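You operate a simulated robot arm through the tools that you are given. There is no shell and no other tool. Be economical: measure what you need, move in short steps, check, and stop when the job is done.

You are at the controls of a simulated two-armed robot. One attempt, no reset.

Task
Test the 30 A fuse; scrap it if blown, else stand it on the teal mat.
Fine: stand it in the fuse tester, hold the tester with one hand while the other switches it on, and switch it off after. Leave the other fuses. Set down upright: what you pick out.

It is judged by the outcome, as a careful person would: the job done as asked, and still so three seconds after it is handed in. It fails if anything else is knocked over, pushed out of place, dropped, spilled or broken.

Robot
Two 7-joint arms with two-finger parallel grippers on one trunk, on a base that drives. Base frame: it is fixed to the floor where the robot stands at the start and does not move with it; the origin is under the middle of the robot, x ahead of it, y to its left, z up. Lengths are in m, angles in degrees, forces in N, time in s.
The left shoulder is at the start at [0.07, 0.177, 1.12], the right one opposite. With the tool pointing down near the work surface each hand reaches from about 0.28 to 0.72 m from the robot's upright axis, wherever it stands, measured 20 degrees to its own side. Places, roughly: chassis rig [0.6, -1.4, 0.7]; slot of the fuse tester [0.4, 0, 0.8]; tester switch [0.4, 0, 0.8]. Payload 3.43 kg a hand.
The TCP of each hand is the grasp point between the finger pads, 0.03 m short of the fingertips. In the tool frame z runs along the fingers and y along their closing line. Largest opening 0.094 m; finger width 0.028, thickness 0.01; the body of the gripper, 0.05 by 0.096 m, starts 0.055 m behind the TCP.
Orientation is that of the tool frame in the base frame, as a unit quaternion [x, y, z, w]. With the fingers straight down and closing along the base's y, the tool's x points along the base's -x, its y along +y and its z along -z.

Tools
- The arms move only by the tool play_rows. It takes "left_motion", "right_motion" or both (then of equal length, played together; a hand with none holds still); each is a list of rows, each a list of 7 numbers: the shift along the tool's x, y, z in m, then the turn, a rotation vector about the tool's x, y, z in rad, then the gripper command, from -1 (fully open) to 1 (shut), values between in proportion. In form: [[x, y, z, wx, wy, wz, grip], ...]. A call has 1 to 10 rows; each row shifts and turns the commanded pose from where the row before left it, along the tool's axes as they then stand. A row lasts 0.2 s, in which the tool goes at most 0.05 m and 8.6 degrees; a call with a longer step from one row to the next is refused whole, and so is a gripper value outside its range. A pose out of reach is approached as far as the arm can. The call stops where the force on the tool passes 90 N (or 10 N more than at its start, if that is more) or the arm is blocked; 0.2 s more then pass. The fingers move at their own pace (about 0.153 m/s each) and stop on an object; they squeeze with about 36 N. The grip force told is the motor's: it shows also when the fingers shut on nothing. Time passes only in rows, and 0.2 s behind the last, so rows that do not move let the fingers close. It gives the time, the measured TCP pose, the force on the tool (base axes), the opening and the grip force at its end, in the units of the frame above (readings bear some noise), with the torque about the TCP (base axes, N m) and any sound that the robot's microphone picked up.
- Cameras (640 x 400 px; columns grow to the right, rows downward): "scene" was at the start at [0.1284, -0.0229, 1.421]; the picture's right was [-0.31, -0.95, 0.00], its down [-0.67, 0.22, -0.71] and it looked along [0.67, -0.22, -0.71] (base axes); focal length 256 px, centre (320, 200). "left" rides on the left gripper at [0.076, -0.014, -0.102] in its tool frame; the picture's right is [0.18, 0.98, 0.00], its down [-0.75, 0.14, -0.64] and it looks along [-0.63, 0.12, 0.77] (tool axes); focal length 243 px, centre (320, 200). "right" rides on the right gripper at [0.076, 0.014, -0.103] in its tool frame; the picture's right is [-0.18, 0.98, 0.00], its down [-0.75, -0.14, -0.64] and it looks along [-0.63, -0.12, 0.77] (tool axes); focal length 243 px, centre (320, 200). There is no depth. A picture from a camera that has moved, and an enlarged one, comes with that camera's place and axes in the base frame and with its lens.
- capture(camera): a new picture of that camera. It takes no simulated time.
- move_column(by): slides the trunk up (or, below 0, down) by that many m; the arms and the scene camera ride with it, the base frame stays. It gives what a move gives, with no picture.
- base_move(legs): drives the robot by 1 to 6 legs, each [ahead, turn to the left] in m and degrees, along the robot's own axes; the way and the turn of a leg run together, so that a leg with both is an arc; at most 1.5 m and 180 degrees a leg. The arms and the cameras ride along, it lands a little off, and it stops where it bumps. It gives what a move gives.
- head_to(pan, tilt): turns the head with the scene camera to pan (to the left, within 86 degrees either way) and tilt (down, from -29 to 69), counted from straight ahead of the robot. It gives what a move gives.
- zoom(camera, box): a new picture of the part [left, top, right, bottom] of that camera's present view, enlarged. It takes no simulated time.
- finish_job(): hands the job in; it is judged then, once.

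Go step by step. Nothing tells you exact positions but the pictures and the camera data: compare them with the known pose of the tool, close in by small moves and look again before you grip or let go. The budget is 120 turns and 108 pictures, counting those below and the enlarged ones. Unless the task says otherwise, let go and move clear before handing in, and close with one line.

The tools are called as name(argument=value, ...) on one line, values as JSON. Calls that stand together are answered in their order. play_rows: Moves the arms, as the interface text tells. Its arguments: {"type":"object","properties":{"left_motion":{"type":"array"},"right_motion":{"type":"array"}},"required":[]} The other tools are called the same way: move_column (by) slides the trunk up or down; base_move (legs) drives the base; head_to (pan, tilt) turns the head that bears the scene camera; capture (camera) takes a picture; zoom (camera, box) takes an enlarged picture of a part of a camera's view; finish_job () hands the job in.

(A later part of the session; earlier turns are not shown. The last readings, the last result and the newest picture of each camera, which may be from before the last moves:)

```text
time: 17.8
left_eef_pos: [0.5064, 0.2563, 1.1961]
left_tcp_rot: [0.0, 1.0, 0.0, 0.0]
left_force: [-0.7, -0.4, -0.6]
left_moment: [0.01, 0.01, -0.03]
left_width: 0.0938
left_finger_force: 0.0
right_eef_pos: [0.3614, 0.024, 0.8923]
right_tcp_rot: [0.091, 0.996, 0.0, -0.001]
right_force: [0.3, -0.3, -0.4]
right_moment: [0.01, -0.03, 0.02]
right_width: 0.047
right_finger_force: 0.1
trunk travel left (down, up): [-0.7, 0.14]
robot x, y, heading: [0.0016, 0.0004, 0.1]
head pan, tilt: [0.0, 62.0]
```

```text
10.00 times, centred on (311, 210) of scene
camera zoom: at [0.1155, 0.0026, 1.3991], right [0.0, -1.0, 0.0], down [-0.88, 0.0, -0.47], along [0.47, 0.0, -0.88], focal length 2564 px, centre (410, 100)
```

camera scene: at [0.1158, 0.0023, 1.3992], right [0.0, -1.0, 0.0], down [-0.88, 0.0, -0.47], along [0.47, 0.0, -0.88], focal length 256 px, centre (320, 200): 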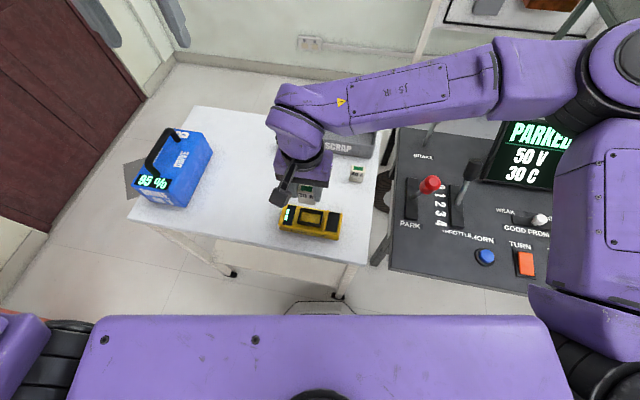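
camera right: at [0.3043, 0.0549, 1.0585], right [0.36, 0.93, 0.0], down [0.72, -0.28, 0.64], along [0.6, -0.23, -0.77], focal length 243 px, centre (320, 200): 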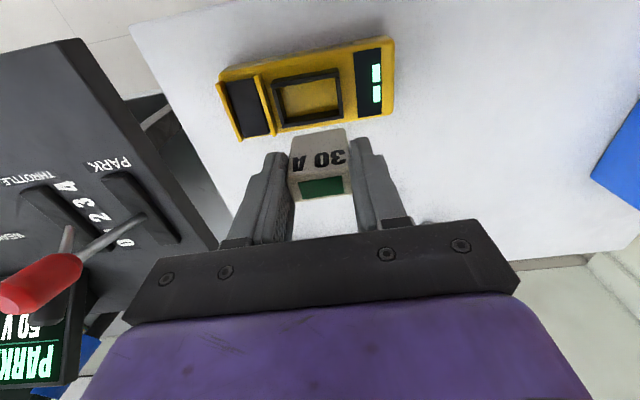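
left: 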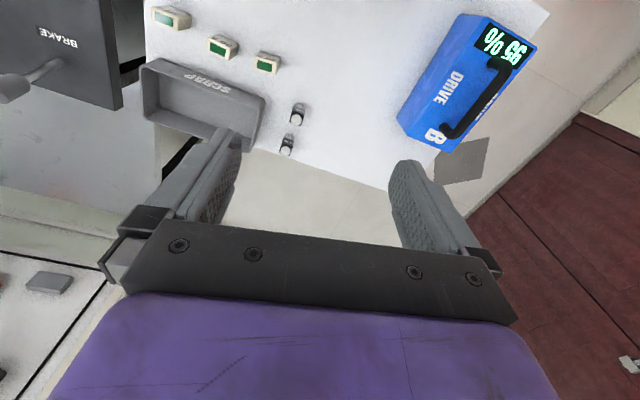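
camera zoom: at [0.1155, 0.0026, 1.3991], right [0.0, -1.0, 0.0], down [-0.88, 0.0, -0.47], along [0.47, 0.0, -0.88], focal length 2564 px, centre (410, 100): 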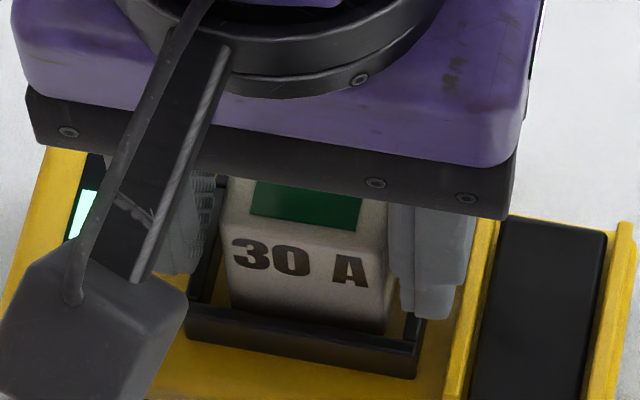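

The fuse stands free in the slot. I'll raise the right hand away toward the switch side while the left hand turns to close across the tester.

play_rows(left_motion=[[0, 0, 0, 0, 0, 0.147, -1], [0, 0, 0, 0, 0, 0.147, -1], [0, 0, 0, 0, 0, 0.147, -1], [0, 0, 0, 0, 0, 0.147, -1], [0, 0, 0, 0, 0, 0.147, -1], [0, 0, 0, 0, 0, 0.147, -1], [0, 0, 0, 0, 0, 0.147, -1], [0, 0, 0, 0, 0, 0.147, -1], [0, 0, 0, 0, 0, 0.147, -1], [0, 0, 0, 0, 0, 0.147, -1]], right_motion=[[0, 0, -0.01, 0, 0, 0, 0], [0, 0, -0.03, 0, 0, 0, 0], [0, 0, -0.03, 0, 0, 0, 0], [0, 0, -0.03, 0, 0, 0, 0], [0, -0.03, -0.02, 0, 0, 0, 0], [0, -0.03, 0, 0, 0, 0, 0], [0, -0.03, 0, 0, 0, 0, 0], [0, -0.03, 0, 0, 0, 0, 0], [0, -0.02, 0, 0, 0, 0, 0.5], [0, 0, 0, 0, 0, 0, 1]])

capture(camera="scene")

zoom(camera="scene", box=[265, 170, 361, 245])

```text
time: 20.0
left_eef_pos: [0.5062, 0.2565, 1.1952]
left_tcp_rot: [0.671, 0.741, 0.001, 0.0]
left_force: [-0.2, 0.4, 0.8]
left_moment: [0.02, -0.02, 0.01]
left_width: 0.0939
left_finger_force: 0.1
right_eef_pos: [0.3342, -0.1152, 1.0116]
right_tcp_rot: [0.091, 0.996, -0.001, -0.001]
right_force: [0.9, 0.4, 0.3]
right_moment: [-0.03, 0.01, -0.01]
right_width: 0.0001
right_finger_force: 33.1
trunk travel left (down, up): [-0.7, 0.14]
robot x, y, heading: [0.0, 0.0009, 0.1]
head pan, tilt: [0.0, 62.0]
```

```text
68 pictures are left
camera scene: at [0.1158, 0.0034, 1.3991], right [0.0, -1.0, 0.0], down [-0.88, 0.0, -0.47], along [0.47, 0.0, -0.88], focal length 256 px, centre (320, 200)
```

scene: 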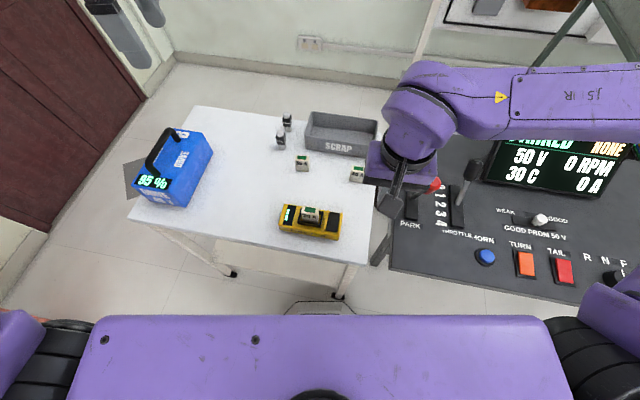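

```text
5.33 times, centred on (313, 208) of scene
camera zoom: at [0.1158, 0.0034, 1.3991], right [0.0, -1.0, 0.0], down [-0.88, 0.0, -0.47], along [0.47, 0.0, -0.88], focal length 1367 px, centre (357, 160)
```

zoom: 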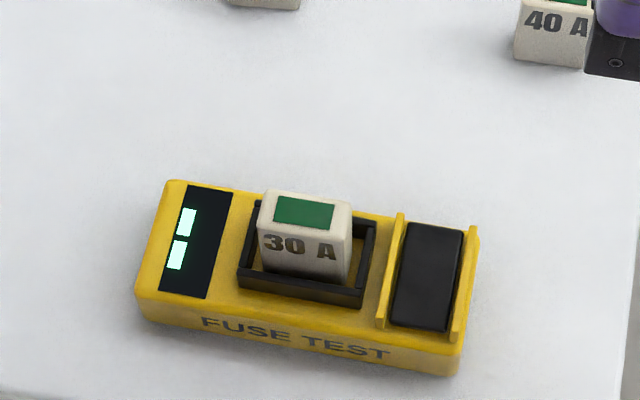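

The fuse is upright in the slot and the display still shows "--". I'll bring the left hand over the display end of the tester.

play_rows(left_motion=[[0, 0, 0, 0, 0, 0.147, -1], [0, 0, 0, 0, 0, 0.146, -1], [-0.0248, -0.0121, 0.0294, 0, 0, 0, -1], [-0.0248, -0.0121, 0.0294, 0, 0, 0, -1], [-0.0248, -0.0121, 0.0294, 0, 0, 0, -1], [-0.0248, -0.0121, 0.0294, 0, 0, 0, -1], [-0.0248, -0.0121, 0.0294, 0, 0, 0, -1], [-0.0248, -0.0121, 0.0294, 0, 0, 0, -1], [-0.0248, -0.0121, 0.0294, 0, 0, 0, -1], [-0.0248, -0.0121, 0.0294, 0, 0, 0, -1]])

capture(camera="scene")

capture(camera="left")

```text
time: 22.2
left_eef_pos: [0.3741, 0.0785, 0.9625]
left_tcp_rot: [0.771, 0.636, 0.0, 0.0]
left_force: [-0.1, 0.0, 0.5]
left_moment: [0.02, 0.0, -0.01]
left_width: 0.0941
left_finger_force: 0.1
right_eef_pos: [0.3353, -0.117, 1.0108]
right_tcp_rot: [0.09, 0.996, 0.001, -0.001]
right_force: [0.6, -0.8, -0.2]
right_moment: [-0.02, -0.01, 0.03]
right_width: 0.0
right_finger_force: 33.5
trunk travel left (down, up): [-0.7, 0.14]
robot x, y, heading: [0.0002, -0.0008, -0.1]
head pan, tilt: [0.0, 62.0]
```

```text
66 pictures are left
camera scene: at [0.1158, 0.0009, 1.3992], right [0.0, -1.0, 0.0], down [-0.88, 0.0, -0.47], along [0.47, 0.0, -0.88], focal length 256 px, centre (320, 200)
```

scene: 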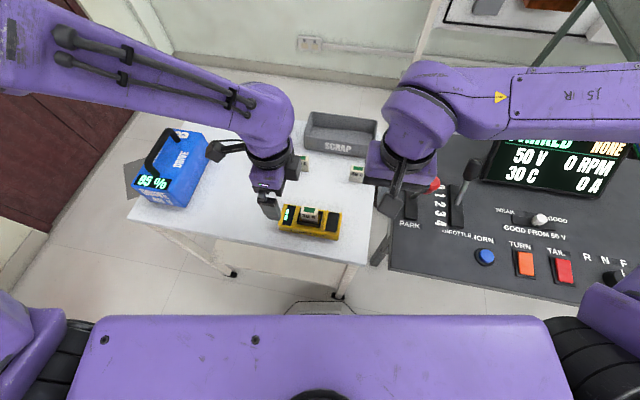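

```text
65 pictures are left
camera left: at [0.3751, 0.1575, 1.0669], right [1.0, -0.01, 0.0], down [0.0, -0.77, 0.64], along [0.0, -0.64, -0.77], focal length 243 px, centre (320, 200)
```

left: 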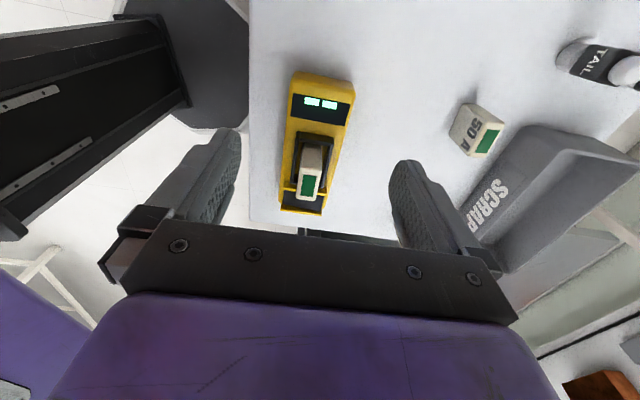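

The left hand lines up with the display end. I'll descend around it and check before closing.

play_rows(left_motion=[[0, 0, 0.03, 0, 0, 0, -1], [0, 0, 0.03, 0, 0, 0, -1], [0, 0, 0.03, 0, 0, 0, -1], [0, 0, 0.02, 0, 0, 0, -1], [0, 0, 0.007, 0, 0, 0, -1], [0, 0, 0, 0, 0, 0, -1]])

capture(camera="left")

zoom(camera="scene", box=[249, 150, 377, 245])

```text
time: 23.6
left_eef_pos: [0.3739, 0.0804, 0.8454]
left_tcp_rot: [0.771, 0.636, -0.001, 0.001]
left_force: [0.4, 0.3, 1.2]
left_moment: [-0.03, 0.0, 0.01]
left_width: 0.094
left_finger_force: 0.1
right_eef_pos: [0.3353, -0.1157, 1.012]
right_tcp_rot: [0.09, 0.996, -0.001, 0.0]
right_force: [0.2, -0.4, 0.1]
right_moment: [0.01, 0.05, -0.03]
right_width: 0.0002
right_finger_force: 32.7
trunk travel left (down, up): [-0.7, 0.14]
robot x, y, heading: [0.0027, 0.0006, 0.0]
head pan, tilt: [0.0, 62.0]
```

```text
64 pictures are left
camera left: at [0.3748, 0.1581, 0.9466], right [1.0, -0.01, 0.0], down [-0.01, -0.77, 0.64], along [0.0, -0.64, -0.77], focal length 243 px, centre (320, 200)
```

left: 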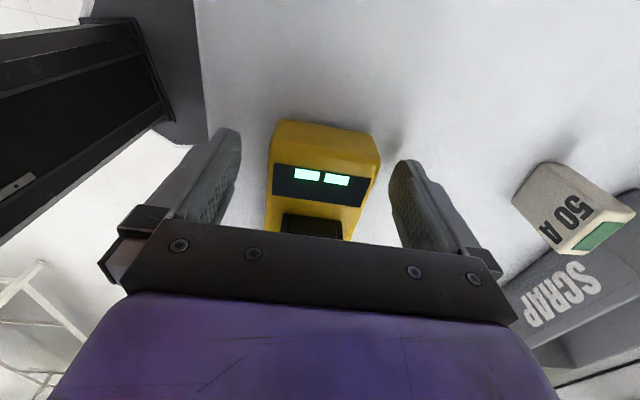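

```text
4.21 times, centred on (313, 198) of scene
camera zoom: at [0.1154, 0.0024, 1.3992], right [0.0, -1.0, 0.0], down [-0.88, 0.0, -0.47], along [0.47, 0.0, -0.88], focal length 1079 px, centre (350, 210)
```

zoom: 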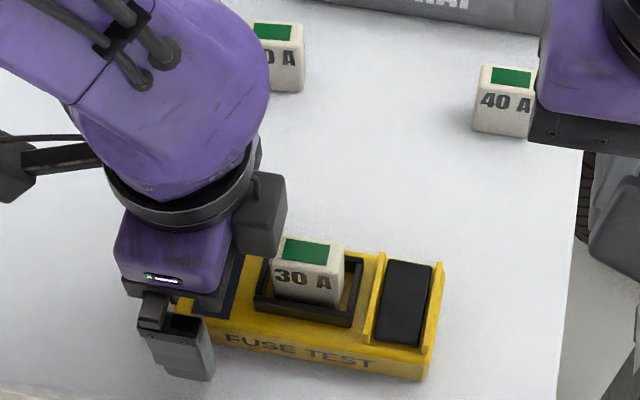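

The tester is nearly centred between the fingers. I'll close slowly to hold it.

play_rows(left_motion=[[0, 0, 0, 0, 0, 0, -0.6], [0, 0, 0, 0, 0, 0, -0.45], [0, 0, 0, 0, 0, 0, -0.38], [0, 0, 0, 0, 0, 0, -0.32], [0, 0, 0, 0, 0, 0, -0.26], [0, 0, 0, 0, 0, 0, -0.2], [0, 0, 0, 0, 0, 0, -0.14], [0, 0, 0, 0, 0, 0, 0], [0, 0, 0, 0, 0, 0, 0.5], [0, 0, 0, 0, 0, 0, 0.5]])

capture(camera="left")

zoom(camera="scene", box=[265, 170, 361, 245])

```text
time: 25.8
left_eef_pos: [0.373, 0.0797, 0.8451]
left_tcp_rot: [0.771, 0.637, 0.0, -0.001]
left_force: [0.9, 0.6, 1.5]
left_moment: [-0.04, 0.0, 0.11]
left_width: 0.0615
left_finger_force: 36.2
right_eef_pos: [0.3359, -0.115, 1.0124]
right_tcp_rot: [0.09, 0.996, 0.0, -0.001]
right_force: [-0.4, -0.3, 0.2]
right_moment: [0.01, 0.01, -0.02]
right_width: 0.0
right_finger_force: 33.3
trunk travel left (down, up): [-0.7, 0.14]
robot x, y, heading: [-0.0016, 0.0004, -0.2]
head pan, tilt: [0.0, 62.0]
```

```text
62 pictures are left
camera left: at [0.3749, 0.158, 0.9469], right [1.0, -0.01, 0.0], down [-0.01, -0.77, 0.64], along [0.0, -0.64, -0.77], focal length 243 px, centre (320, 200)
```

left: 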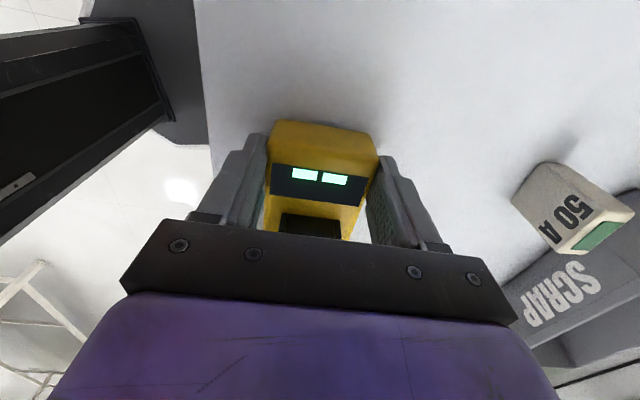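

```text
5.33 times, centred on (313, 208) of scene
camera zoom: at [0.1154, 0.0024, 1.3992], right [0.0, -1.0, 0.0], down [-0.88, 0.0, -0.47], along [0.47, 0.0, -0.88], focal length 1367 px, centre (357, 160)
```

zoom: 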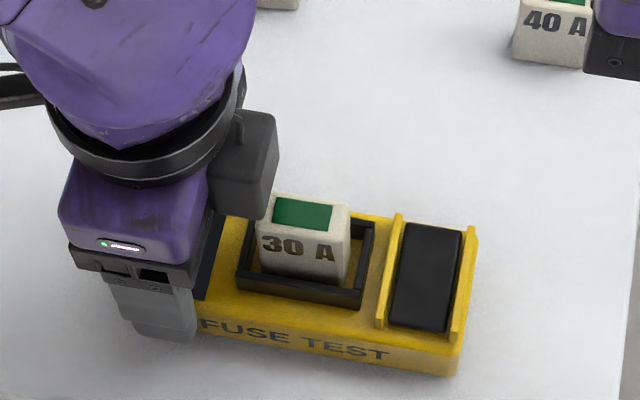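

The tester is held at 0.0615 m. Next I'll look closely at the switch.

capture(camera="right")

zoom(camera="scene", box=[325, 200, 365, 235])

```text
60 pictures are left
camera right: at [0.2622, -0.088, 1.1147], right [0.36, 0.93, 0.0], down [0.72, -0.28, 0.64], along [0.6, -0.23, -0.77], focal length 243 px, centre (320, 200)
```

right: 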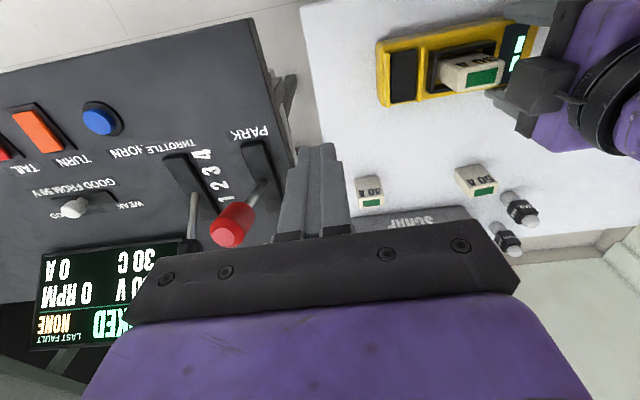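

```text
11.43 times, centred on (345, 218) of scene
camera zoom: at [0.1154, 0.0024, 1.3992], right [0.0, -1.0, 0.0], down [-0.88, 0.0, -0.47], along [0.47, 0.0, -0.88], focal length 2930 px, centre (34, 0)
```

zoom: 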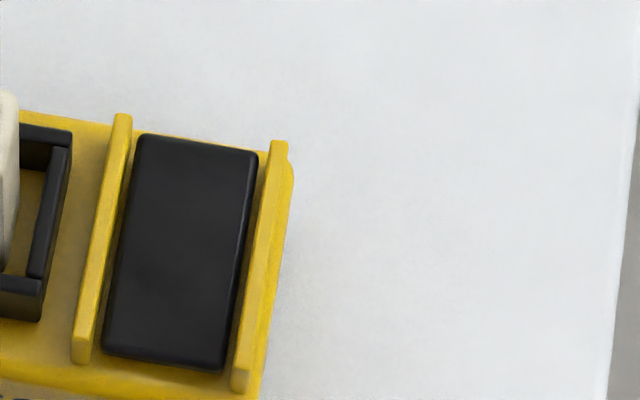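

zoom(camera="right", box=[365, 20, 485, 110])

```text
4.44 times, centred on (425, 65) of right
camera zoom: at [0.2622, -0.088, 1.1147], right [0.36, 0.93, 0.0], down [0.72, -0.28, 0.64], along [0.6, -0.23, -0.77], focal length 1078 px, centre (-147, 800)
```

zoom: 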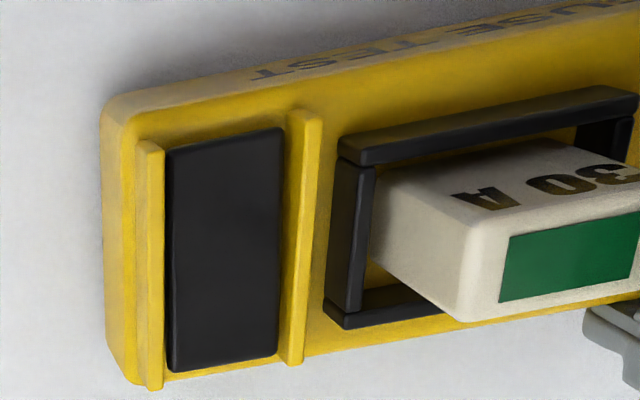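

The switch is a flat black rocker between two rails, centred at about (0.352, -0.029). I'll tilt the right hand 20° so its body leans away from the left hand, and hover with closed fingers over the far end.

play_rows(right_motion=[[0, 0, 0, -0.1164, 0, 0, 1], [0, 0, 0, -0.1164, 0, 0, 1], [0, 0, 0, -0.1164, 0, 0, 1], [-0.00385, 0.0092, 0.031, 0, 0, 0, 1], [-0.00385, 0.0092, 0.031, 0, 0, 0, 1], [-0.00385, 0.0092, 0.031, 0, 0, 0, 1], [-0.00385, 0.0092, 0.031, 0, 0, 0, 1], [0, 0, 0, 0, 0, 0, 1]])

capture(camera="scene")

zoom(camera="right", box=[220, 40, 440, 190])

```text
time: 27.6
left_eef_pos: [0.3734, 0.0793, 0.8451]
left_tcp_rot: [0.772, 0.636, 0.0, 0.0]
left_force: [0.4, 0.4, 2.0]
left_moment: [0.09, 0.05, 0.07]
left_width: 0.0614
left_finger_force: 36.0
right_eef_pos: [0.3692, -0.0424, 0.9058]
right_tcp_rot: [0.088, 0.981, 0.174, 0.017]
right_force: [0.8, -0.3, 0.9]
right_moment: [-0.01, -0.02, 0.0]
right_width: 0.0
right_finger_force: 33.1
trunk travel left (down, up): [-0.7, 0.14]
robot x, y, heading: [0.0033, -0.002, -0.2]
head pan, tilt: [0.0, 62.0]
```

```text
57 pictures are left
camera scene: at [0.1152, 0.0023, 1.3992], right [0.0, -1.0, 0.0], down [-0.88, 0.0, -0.47], along [0.47, 0.0, -0.88], focal length 256 px, centre (320, 200)
```

scene: 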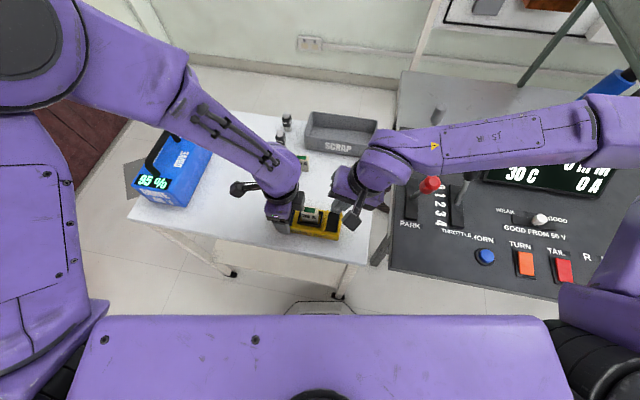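

```text
2.67 times, centred on (330, 115) of right
camera zoom: at [0.2888, -0.0515, 1.007], right [0.35, 0.87, 0.34], down [0.68, -0.48, 0.55], along [0.65, 0.04, -0.76], focal length 647 px, centre (293, 427)
```

zoom: 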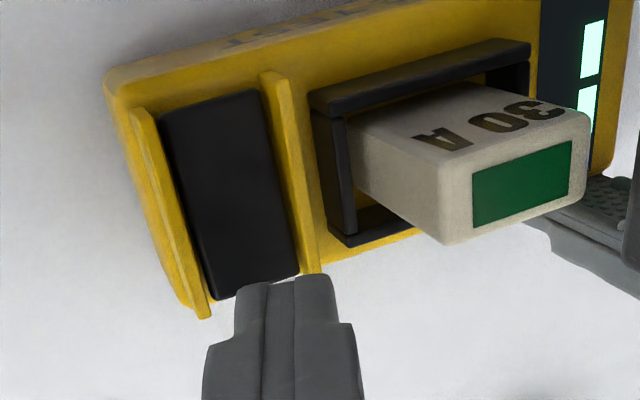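

The fingertips are projected to land on the far part of the rocker, between the rails. I'll lower in stages.

play_rows(right_motion=[[0, -0.0043, 0.0118, 0, 0, 0, 1], [0, -0.0043, 0.0118, 0, 0, 0, 1], [0, 0, 0, 0, 0, 0, 1]])

zoom(camera="right", box=[220, 40, 440, 190])

zoom(camera="scene", box=[285, 175, 381, 245])

```text
time: 28.4
left_eef_pos: [0.374, 0.0807, 0.8451]
left_tcp_rot: [0.772, 0.636, 0.0, 0.0]
left_force: [0.2, 0.2, 1.8]
left_moment: [0.08, -0.02, 0.04]
left_width: 0.0613
left_finger_force: 36.4
right_eef_pos: [0.3663, -0.0427, 0.882]
right_tcp_rot: [0.088, 0.981, 0.174, 0.016]
right_force: [0.3, -0.1, 0.8]
right_moment: [0.01, -0.02, -0.01]
right_width: 0.0
right_finger_force: 32.6
trunk travel left (down, up): [-0.7, 0.14]
robot x, y, heading: [-0.0027, 0.0009, -0.0]
head pan, tilt: [0.0, 62.0]
```

```text
2.67 times, centred on (330, 115) of right
camera zoom: at [0.2877, -0.0506, 0.9828], right [0.35, 0.87, 0.34], down [0.68, -0.48, 0.55], along [0.65, 0.04, -0.76], focal length 647 px, centre (293, 427)
```

zoom: 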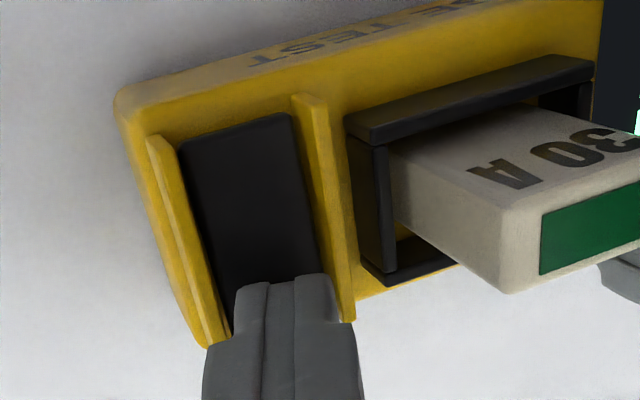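

```text
5.71 times, centred on (333, 210) of scene
camera zoom: at [0.1153, 0.0024, 1.3992], right [0.0, -1.0, 0.0], down [-0.88, 0.0, -0.47], along [0.47, 0.0, -0.88], focal length 1465 px, centre (246, 143)
```

zoom: 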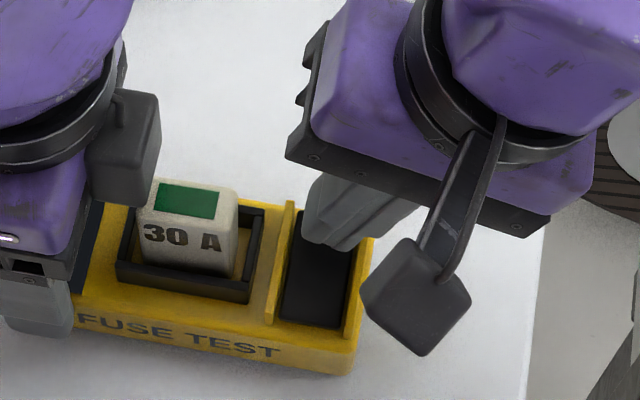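

Clearances are good. I'll press down in small steps and watch for force or sound.

play_rows(right_motion=[[0, -0.00137, 0.0038, 0, 0, 0, 1], [0, -0.00137, 0.0038, 0, 0, 0, 1]])

play_rows(right_motion=[[0, -0.001, 0.0028, 0, 0, 0, 1], [0, 0, 0, 0, 0, 0, 1]])

capture(camera="left")

zoom(camera="right", box=[220, 40, 440, 190])

```text
time: 29.0
left_eef_pos: [0.3736, 0.0794, 0.8452]
left_tcp_rot: [0.772, 0.636, 0.0, 0.0]
left_force: [1.8, 0.9, -1.5]
left_moment: [0.07, -0.11, 0.07]
left_width: 0.0612
left_finger_force: 36.1
right_eef_pos: [0.3667, -0.0419, 0.8742]
right_tcp_rot: [0.09, 0.981, 0.174, 0.016]
right_force: [0.0, -3.0, 8.1]
right_moment: [-0.04, 0.12, 0.03]
right_width: 0.0001
right_finger_force: 32.9
trunk travel left (down, up): [-0.7, 0.14]
robot x, y, heading: [-0.0008, 0.0031, 0.1]
head pan, tilt: [0.0, 62.0]
```

```text
time: 29.6
left_eef_pos: [0.3735, 0.0808, 0.8444]
left_tcp_rot: [0.771, 0.637, 0.0, 0.0]
left_force: [4.0, 1.4, -11.3]
left_moment: [0.91, -0.32, 0.55]
left_width: 0.0612
left_finger_force: 36.1
right_eef_pos: [0.365, -0.0414, 0.8738]
right_tcp_rot: [0.089, 0.98, 0.175, 0.018]
right_force: [2.2, -2.8, 31.0]
right_moment: [0.07, 0.34, 0.02]
right_width: 0.0002
right_finger_force: 33.0
trunk travel left (down, up): [-0.7, 0.14]
robot x, y, heading: [0.0019, 0.0018, 0.0]
head pan, tilt: [0.0, 62.0]
```

```text
53 pictures are left
camera left: at [0.3744, 0.1581, 0.947], right [1.0, -0.01, 0.0], down [0.0, -0.77, 0.64], along [0.0, -0.64, -0.77], focal length 243 px, centre (320, 200)
```

left: 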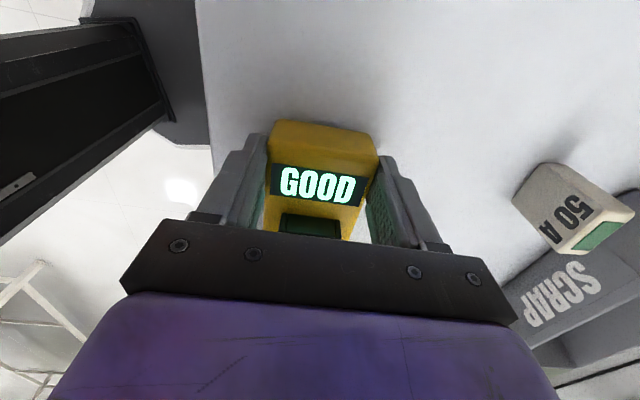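

```text
2.67 times, centred on (330, 115) of right
camera zoom: at [0.2864, -0.0495, 0.9749], right [0.35, 0.87, 0.34], down [0.68, -0.48, 0.56], along [0.65, 0.04, -0.76], focal length 647 px, centre (293, 427)
```

zoom: 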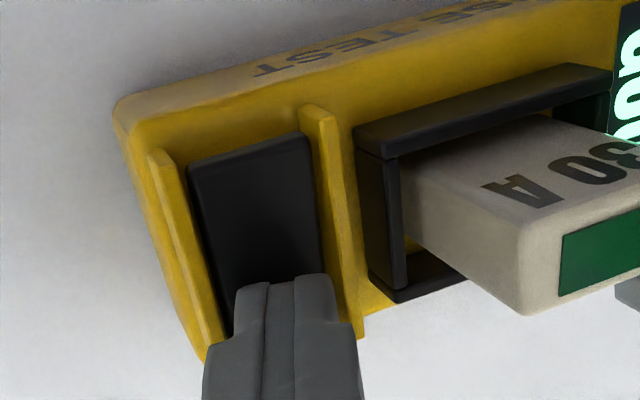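

The display reads GOOD and the rocker's near end has risen. I'll lift, confirm the reading holds, then move over the near end to switch it off.

play_rows(right_motion=[[0, 0.0043, -0.0118, 0, 0, 0, 1], [0, 0.0043, -0.0118, 0, 0, 0, 1], [0.013, 0, 0, 0, 0, 0, 1], [0.014, 0, 0, 0, 0, 0, 1], [0, 0, 0, 0, 0, 0, 1]])

zoom(camera="left", box=[240, 100, 400, 250])

zoom(camera="right", box=[220, 40, 440, 190])

```text
time: 30.8
left_eef_pos: [0.3738, 0.0785, 0.8441]
left_tcp_rot: [0.772, 0.636, 0.0, 0.0]
left_force: [-0.9, -0.6, 2.0]
left_moment: [-0.35, 0.14, -0.03]
left_width: 0.0616
left_finger_force: 36.3
right_eef_pos: [0.3386, -0.037, 0.8963]
right_tcp_rot: [0.089, 0.981, 0.173, 0.016]
right_force: [-0.3, -0.4, 0.1]
right_moment: [0.0, 0.02, 0.03]
right_width: 0.0002
right_finger_force: 33.0
trunk travel left (down, up): [-0.7, 0.14]
robot x, y, heading: [0.0024, 0.0035, 0.2]
head pan, tilt: [0.0, 62.0]
```

```text
2.67 times, centred on (320, 175) of left
camera zoom: at [0.3747, 0.1579, 0.9469], right [1.0, -0.01, 0.0], down [-0.01, -0.77, 0.64], along [0.0, -0.64, -0.77], focal length 647 px, centre (320, 267)
```

zoom: 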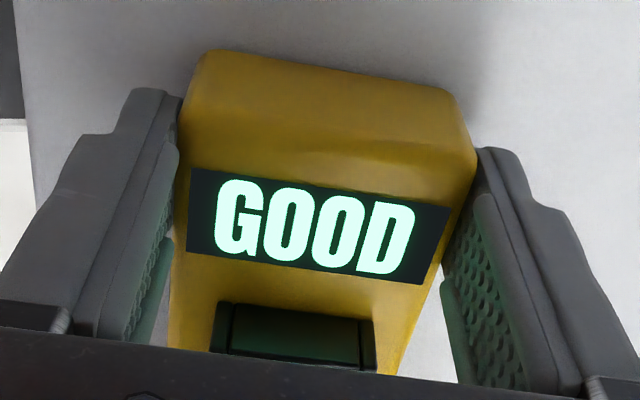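

```text
2.67 times, centred on (330, 115) of right
camera zoom: at [0.2592, -0.0451, 0.998], right [0.35, 0.87, 0.34], down [0.68, -0.48, 0.55], along [0.65, 0.03, -0.76], focal length 647 px, centre (293, 427)
```

zoom: 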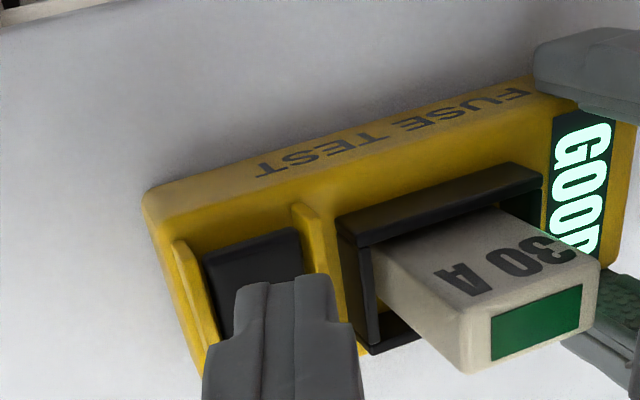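

The reading GOOD holds. The fingertips project onto the raised near end, so I'll press that to switch off.

play_rows(right_motion=[[0, -0.0031, 0.0085, 0, 0, 0, 1], [0, -0.0031, 0.0085, 0, 0, 0, 1], [0, -0.001, 0.0028, 0, 0, 0, 1], [0, 0, 0, 0, 0, 0, 1]])

zoom(camera="left", box=[240, 100, 400, 250])

```text
time: 31.8
left_eef_pos: [0.3739, 0.0799, 0.8454]
left_tcp_rot: [0.771, 0.637, 0.0, 0.0]
left_force: [1.9, -1.5, 0.2]
left_moment: [0.12, 0.01, 0.32]
left_width: 0.0612
left_finger_force: 36.8
right_eef_pos: [0.3369, -0.0378, 0.8761]
right_tcp_rot: [0.089, 0.981, 0.173, 0.016]
right_force: [-2.1, 0.7, 5.5]
right_moment: [0.02, -0.02, 0.03]
right_width: 0.0002
right_finger_force: 33.2
trunk travel left (down, up): [-0.7, 0.14]
robot x, y, heading: [-0.0012, 0.0039, 0.1]
head pan, tilt: [0.0, 62.0]
```

```text
2.67 times, centred on (320, 175) of left
camera zoom: at [0.3747, 0.1581, 0.9469], right [1.0, -0.01, 0.0], down [0.0, -0.77, 0.64], along [0.0, -0.64, -0.77], focal length 647 px, centre (320, 267)
```

zoom: 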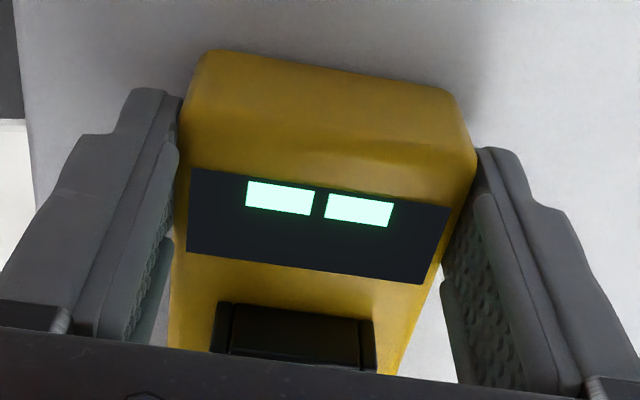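

The display is back to "--", so it's off. I'll press a touch more so it latches, then lift the right hand clear.

play_rows(right_motion=[[0, -0.0007, 0.0018, 0, 0, 0, 1], [0, 0, 0, 0, 0, 0, 1], [0, 0.006, -0.016, 0, 0, 0, 1], [0, 0.01, -0.027, 0, 0, 0, 1], [0, 0.01, -0.027, 0, 0, 0, 1], [0, 0.01, -0.027, 0, 0, 0, 1], [0, -0.03, -0.02, 0, 0, 0, 1], [0, -0.03, 0, 0.1164, 0, 0, 1], [0, -0.02, 0, 0.1164, 0, 0, 1], [0, 0, 0, 0.1164, 0, 0, 0]])

zoom(camera="left", box=[240, 100, 400, 250])

capture(camera="scene")

```text
time: 34.0
left_eef_pos: [0.3743, 0.0792, 0.8432]
left_tcp_rot: [0.772, 0.636, 0.001, 0.001]
left_force: [0.5, -2.4, 1.3]
left_moment: [0.18, 0.03, -0.01]
left_width: 0.0612
left_finger_force: 36.0
right_eef_pos: [0.3246, -0.1182, 0.9731]
right_tcp_rot: [0.091, 0.996, -0.001, 0.0]
right_force: [0.6, 0.1, 0.9]
right_moment: [-0.02, 0.02, 0.01]
right_width: 0.0469
right_finger_force: 0.1
trunk travel left (down, up): [-0.7, 0.14]
robot x, y, heading: [0.0032, 0.0019, -0.1]
head pan, tilt: [0.0, 62.0]
```

```text
2.67 times, centred on (320, 175) of left
camera zoom: at [0.3749, 0.1588, 0.9468], right [1.0, -0.01, 0.0], down [-0.01, -0.77, 0.64], along [0.0, -0.64, -0.77], focal length 647 px, centre (320, 267)
```

zoom: 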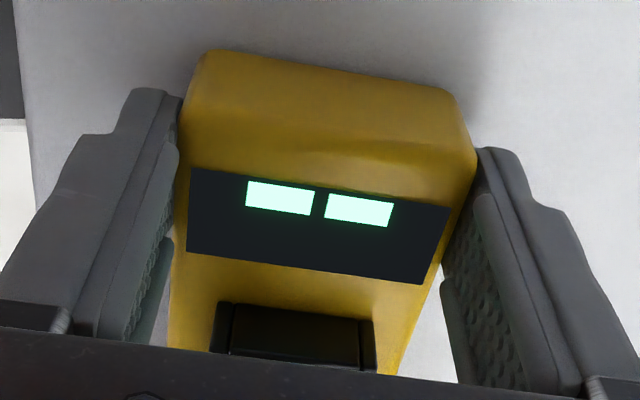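

```text
47 pictures are left
camera scene: at [0.1153, 0.0035, 1.3992], right [0.0, -1.0, 0.0], down [-0.88, 0.0, -0.47], along [0.47, 0.0, -0.88], focal length 256 px, centre (320, 200)
```

scene: 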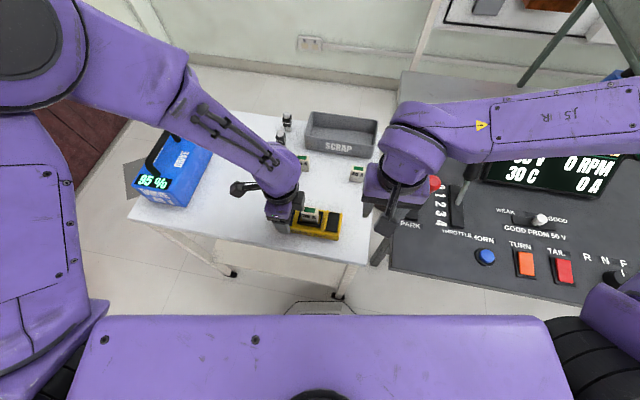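

It's off and stays off. I'll release the tester and lift the left hand clear.

play_rows(left_motion=[[0, 0, 0, 0, 0, 0, -0.5], [0, 0, 0, 0, 0, 0, -1], [0, 0, -0.02, 0, 0, 0, -1], [0, 0, -0.04, 0, 0, 0, -1], [0, 0, -0.04, 0, 0, 0, -1], [0, 0, -0.04, 0, 0, 0, -1], [0.01, 0, -0.04, 0, 0, 0, -1], [0.03, 0, -0.03, 0, 0, 0, -1], [0.04, 0, -0.02, 0, 0, 0, -1], [0.045, 0, 0, 0, 0, 0, -1]])

zoom(camera="scene", box=[265, 170, 361, 245])

```text
time: 36.2
left_eef_pos: [0.401, 0.2032, 1.0743]
left_tcp_rot: [0.772, 0.636, -0.001, 0.001]
left_force: [0.8, 0.1, 0.1]
left_moment: [-0.01, 0.03, -0.01]
left_width: 0.0938
left_finger_force: 0.0
right_eef_pos: [0.3259, -0.1159, 0.9724]
right_tcp_rot: [0.091, 0.996, -0.001, 0.001]
right_force: [0.5, 0.2, 0.7]
right_moment: [-0.04, -0.03, 0.01]
right_width: 0.0469
right_finger_force: 0.0
trunk travel left (down, up): [-0.7, 0.14]
robot x, y, heading: [-0.0031, -0.0051, -0.2]
head pan, tilt: [0.0, 62.0]
```

```text
5.33 times, centred on (313, 208) of scene
camera zoom: at [0.1158, 0.0056, 1.3992], right [0.0, -1.0, 0.0], down [-0.88, 0.0, -0.47], along [0.47, 0.0, -0.88], focal length 1367 px, centre (357, 160)
```

zoom: 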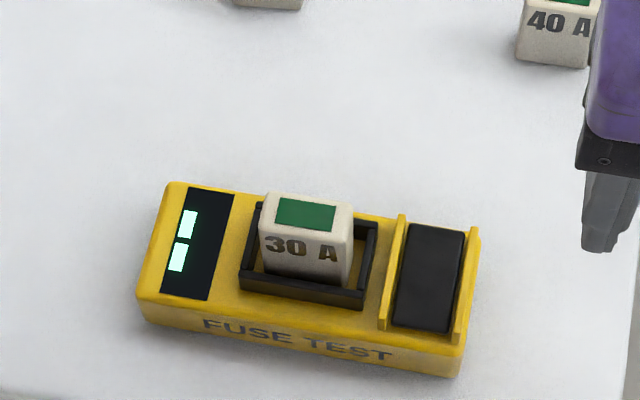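

The fuse still stands in the slot and the tester hasn't moved. I'll bring the right hand back over the fuse.

play_rows(right_motion=[[-0.0024, 0.0358, 0, 0, 0, 0, -0.15], [-0.0024, 0.0358, 0, 0, 0, 0, -0.15], [-0.0024, 0.0358, 0, 0, 0, 0, -0.15], [-0.0023, 0.0358, 0, 0, 0, 0, -0.15], [0, 0, 0.03, 0, 0, 0, -0.15], [0, 0, 0, 0, 0, 0, -0.15]])

zoom(camera="right", box=[200, 50, 440, 200])

zoom(camera="scene", box=[265, 170, 361, 245])

```text
time: 37.6
left_eef_pos: [0.3997, 0.2004, 1.0761]
left_tcp_rot: [0.772, 0.636, 0.001, -0.001]
left_force: [-0.3, -0.4, -0.1]
left_moment: [-0.01, -0.01, -0.01]
left_width: 0.0941
left_finger_force: 0.1
right_eef_pos: [0.3612, 0.0199, 0.9423]
right_tcp_rot: [0.091, 0.996, 0.0, 0.0]
right_force: [0.6, 0.2, -0.1]
right_moment: [-0.03, 0.01, 0.01]
right_width: 0.0542
right_finger_force: 0.1
trunk travel left (down, up): [-0.7, 0.14]
robot x, y, heading: [-0.0006, 0.0003, 0.1]
head pan, tilt: [0.0, 62.0]
```

```text
2.67 times, centred on (320, 125) of right
camera zoom: at [0.2891, 0.0477, 1.045], right [0.36, 0.93, 0.0], down [0.72, -0.28, 0.64], along [0.6, -0.23, -0.77], focal length 647 px, centre (320, 400)
```

zoom: 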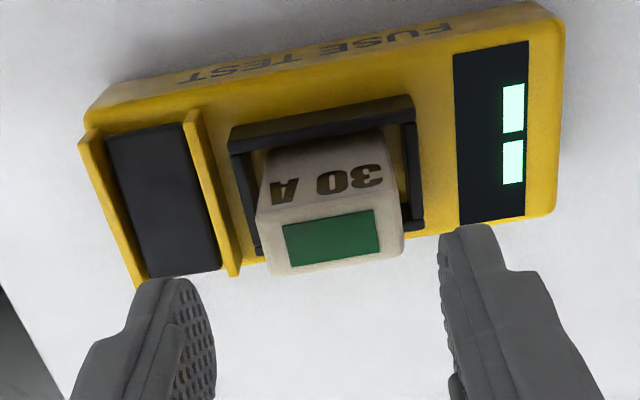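

```text
5.33 times, centred on (313, 208) of scene
camera zoom: at [0.115, 0.0025, 1.3992], right [0.0, -1.0, 0.0], down [-0.88, 0.0, -0.47], along [0.47, 0.0, -0.88], focal length 1367 px, centre (357, 160)
```

zoom: 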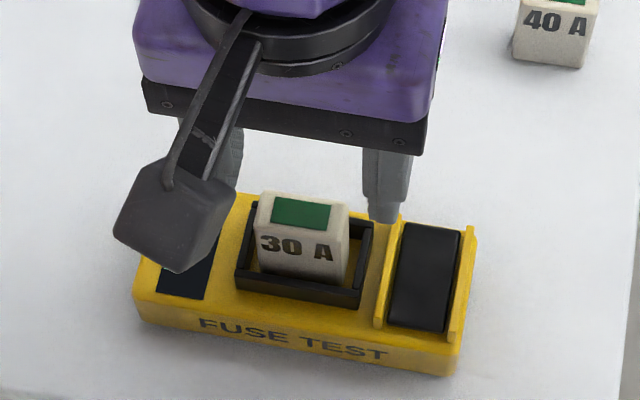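

I need a 3 mm shift to centre on the fuse. Then I'll lower to the release height and grip.

play_rows(right_motion=[[0, 0.003, 0.01, 0, 0, 0, -0.15], [0, 0, 0.02, 0, 0, 0, -0.15], [0, 0, 0.017, 0, 0, 0, -0.15], [0, 0, 0, 0, 0, 0, -0.05], [0, 0, 0, 0, 0, 0, 0.1]])

zoom(camera="right", box=[200, 60, 440, 220])

```text
time: 38.8
left_eef_pos: [0.4002, 0.2005, 1.0771]
left_tcp_rot: [0.772, 0.636, 0.0, 0.0]
left_force: [-0.1, 0.8, -0.6]
left_moment: [-0.01, -0.01, 0.01]
left_width: 0.0942
left_finger_force: 0.0
right_eef_pos: [0.3608, 0.025, 0.8962]
right_tcp_rot: [0.091, 0.996, 0.0, 0.0]
right_force: [0.0, -0.4, 1.2]
right_moment: [0.01, 0.0, 0.02]
right_width: 0.0424
right_finger_force: 0.1
trunk travel left (down, up): [-0.7, 0.14]
robot x, y, heading: [0.0011, 0.0017, 0.0]
head pan, tilt: [0.0, 62.0]
```

```text
2.50 times, centred on (320, 140) of right
camera zoom: at [0.2882, 0.0523, 0.9982], right [0.36, 0.93, 0.0], down [0.72, -0.28, 0.64], along [0.6, -0.23, -0.77], focal length 606 px, centre (320, 350)
```

zoom: 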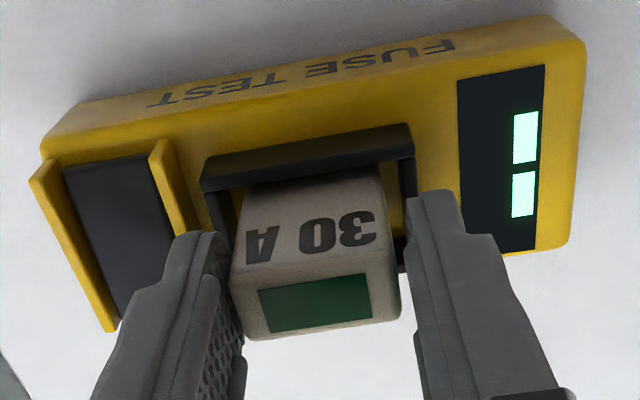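

The fuse is between the fingers. I'll close and lift straight out slowly.

play_rows(right_motion=[[0, 0, 0.002, 0, 0, 0, 0.2], [0, 0, 0, 0, 0, 0, 1], [0, 0, 0, 0, 0, 0, 1], [0, 0, -0.005, 0, 0, 0, 1], [0, 0, -0.01, 0, 0, 0, 1], [0, 0, -0.02, 0, 0, 0, 1], [0, 0, -0.03, 0, 0, 0, 1], [0, 0, -0.04, 0, 0, 0, 1], [0, 0, -0.04, 0, 0, 0, 1], [0, 0, 0, 0, 0, 0, 1]])

capture(camera="scene")

zoom(camera="right", box=[200, 60, 440, 220])

```text
time: 41.0
left_eef_pos: [0.4003, 0.2006, 1.0769]
left_tcp_rot: [0.772, 0.636, -0.001, 0.0]
left_force: [-0.4, -0.7, 0.4]
left_moment: [0.02, 0.0, -0.01]
left_width: 0.0938
left_finger_force: 0.0
right_eef_pos: [0.3601, 0.0271, 1.0405]
right_tcp_rot: [0.09, 0.996, 0.0, 0.0]
right_force: [0.0, 0.3, -0.1]
right_moment: [0.04, -0.01, -0.02]
right_width: 0.0369
right_finger_force: 36.0
trunk travel left (down, up): [-0.7, 0.14]
robot x, y, heading: [-0.0025, 0.0044, 0.1]
head pan, tilt: [0.0, 62.0]
```

```text
42 pictures are left
camera scene: at [0.1159, 0.0024, 1.3991], right [0.0, -1.0, 0.0], down [-0.88, 0.0, -0.47], along [0.47, 0.0, -0.88], focal length 256 px, centre (320, 200)
```

scene: 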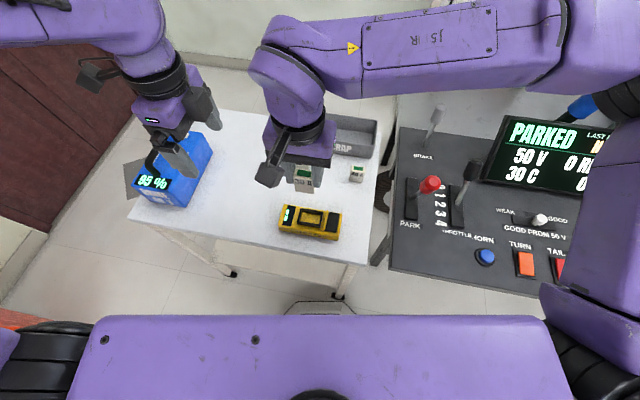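

```text
2.50 times, centred on (320, 140) of right
camera zoom: at [0.2879, 0.0547, 1.1425], right [0.36, 0.93, 0.0], down [0.72, -0.28, 0.64], along [0.6, -0.23, -0.77], focal length 606 px, centre (320, 350)
```

zoom: 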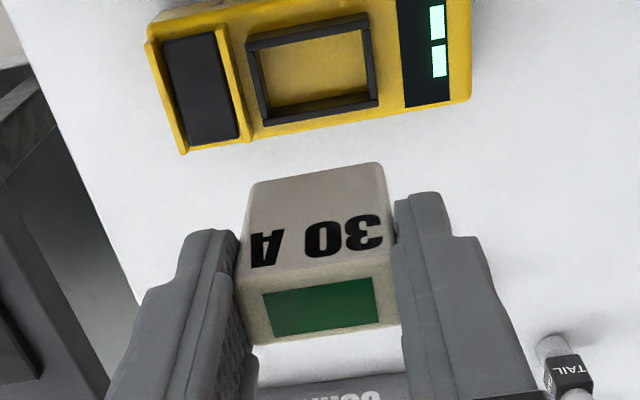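

The 30 A fuse is in hand and good, so it goes to the teal mat. I'll raise both hands and look toward the right for the mat and a clear path.

play_rows(right_motion=[[0, 0, -0.04, 0, 0, 0, 1], [0, 0, -0.04, 0, 0, 0, 1], [0, -0.02, -0.04, 0, 0, 0, 1], [0, -0.03, -0.03, 0, 0, 0, 1], [0, -0.03, -0.02, 0, 0, 0, 1], [0, -0.03, 0, 0, 0, 0, 1], [0, -0.03, 0, 0, 0, 0, 1]], left_motion=[[0, 0, -0.03, 0, 0, -0.147, -1], [0, 0, -0.03, 0, 0, -0.147, -1], [0, 0, -0.03, 0, 0, -0.147, -1], [0, 0, -0.03, 0, 0, -0.147, -1], [0, 0, 0, 0, 0, -0.147, -1], [0, 0, 0, 0, 0, -0.147, -1], [0, 0, 0, 0, 0, -0.147, -1]])

head_to(pan=-60, tilt=25)

capture(camera="scene")

head_to(pan=-86, tilt=35)

capture(camera="scene")

```text
time: 42.6
left_eef_pos: [0.3988, 0.2016, 1.1939]
left_tcp_rot: [0.358, 0.934, 0.001, 0.0]
left_force: [0.2, 0.1, 0.1]
left_moment: [-0.01, 0.0, -0.01]
left_width: 0.0942
left_finger_force: 0.0
right_eef_pos: [0.3325, -0.1134, 1.2077]
right_tcp_rot: [0.091, 0.996, 0.0, 0.0]
right_force: [-1.2, 0.3, -0.7]
right_moment: [0.02, -0.03, -0.02]
right_width: 0.0368
right_finger_force: 35.7
trunk travel left (down, up): [-0.7, 0.14]
robot x, y, heading: [-0.0027, 0.0063, -0.0]
head pan, tilt: [0.0, 62.0]
```

```text
time: 43.9
left_eef_pos: [0.3988, 0.2029, 1.1942]
left_tcp_rot: [0.359, 0.933, 0.0, 0.0]
left_force: [0.7, -0.3, -0.5]
left_moment: [-0.01, 0.01, -0.01]
left_width: 0.094
left_finger_force: 0.1
right_eef_pos: [0.3337, -0.1123, 1.2072]
right_tcp_rot: [0.09, 0.996, 0.0, 0.0]
right_force: [-1.0, 0.5, -0.7]
right_moment: [0.0, 0.02, -0.03]
right_width: 0.037
right_finger_force: 36.0
trunk travel left (down, up): [-0.7, 0.14]
robot x, y, heading: [0.0031, -0.002, -0.1]
head pan, tilt: [-60.0, 25.0]
```

```text
40 pictures are left
camera scene: at [0.0973, -0.0771, 1.4515], right [-0.87, -0.5, 0.0], down [-0.21, 0.37, -0.91], along [0.45, -0.78, -0.42], focal length 256 px, centre (320, 200)
```

scene: 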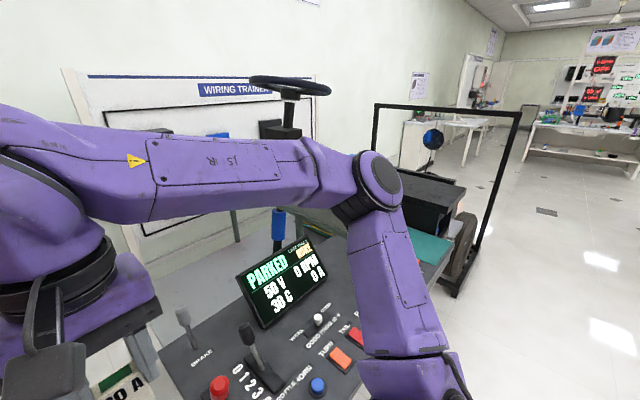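

```text
time: 44.8
left_eef_pos: [0.399, 0.2047, 1.1935]
left_tcp_rot: [0.359, 0.933, 0.0, 0.0]
left_force: [-0.2, -0.4, -0.3]
left_moment: [-0.06, 0.01, 0.01]
left_width: 0.094
left_finger_force: 0.1
right_eef_pos: [0.3341, -0.1117, 1.2072]
right_tcp_rot: [0.091, 0.996, 0.0, 0.0]
right_force: [-0.5, -0.6, -0.6]
right_moment: [-0.01, 0.0, -0.01]
right_width: 0.0368
right_finger_force: 35.9
trunk travel left (down, up): [-0.7, 0.14]
robot x, y, heading: [0.0022, 0.0011, 0.1]
head pan, tilt: [-85.9, 35.0]
```

```text
39 pictures are left
camera scene: at [0.0574, -0.0854, 1.4358], right [-1.0, -0.07, 0.0], down [-0.04, 0.57, -0.82], along [0.06, -0.82, -0.57], focal length 256 px, centre (320, 200)
```

scene: 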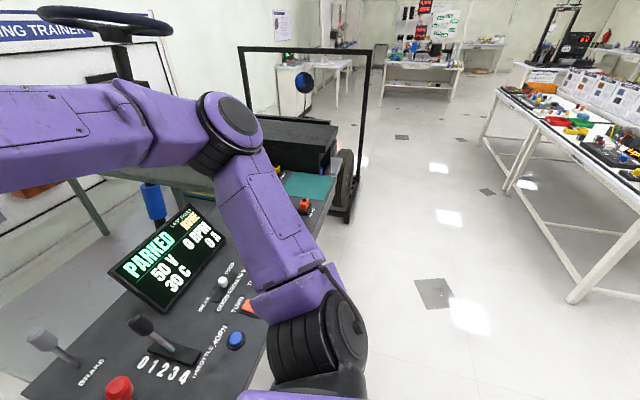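

The teal mat lies on the bench near the rig, at about (0.2, -1.25). Before backing up I'll check the left and rear side.

head_to(pan=86, tilt=35)

capture(camera="scene")

```text
time: 47.4
left_eef_pos: [0.3986, 0.2039, 1.1941]
left_tcp_rot: [0.36, 0.933, 0.0, 0.0]
left_force: [-0.2, 0.1, -0.3]
left_moment: [0.01, 0.0, 0.02]
left_width: 0.0939
left_finger_force: 0.1
right_eef_pos: [0.3335, -0.1117, 1.2067]
right_tcp_rot: [0.09, 0.996, 0.0, 0.0]
right_force: [0.9, 0.6, -0.5]
right_moment: [-0.01, 0.04, -0.01]
right_width: 0.0369
right_finger_force: 35.7
trunk travel left (down, up): [-0.7, 0.14]
robot x, y, heading: [-0.0004, -0.001, -0.1]
head pan, tilt: [85.9, 35.0]
```

```text
38 pictures are left
camera scene: at [0.0574, 0.0903, 1.4358], right [1.0, -0.07, 0.0], down [-0.04, -0.57, -0.82], along [0.06, 0.82, -0.57], focal length 256 px, centre (320, 200)
```

scene: 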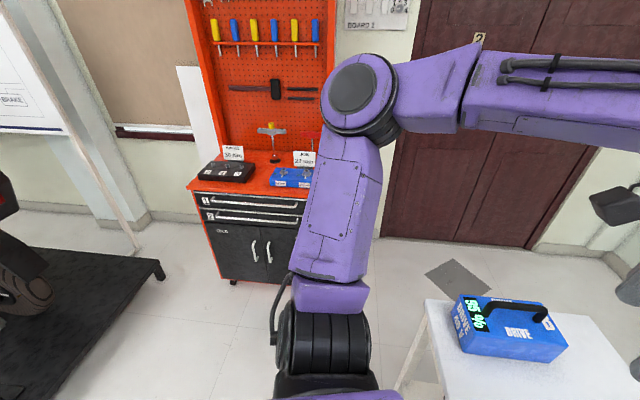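

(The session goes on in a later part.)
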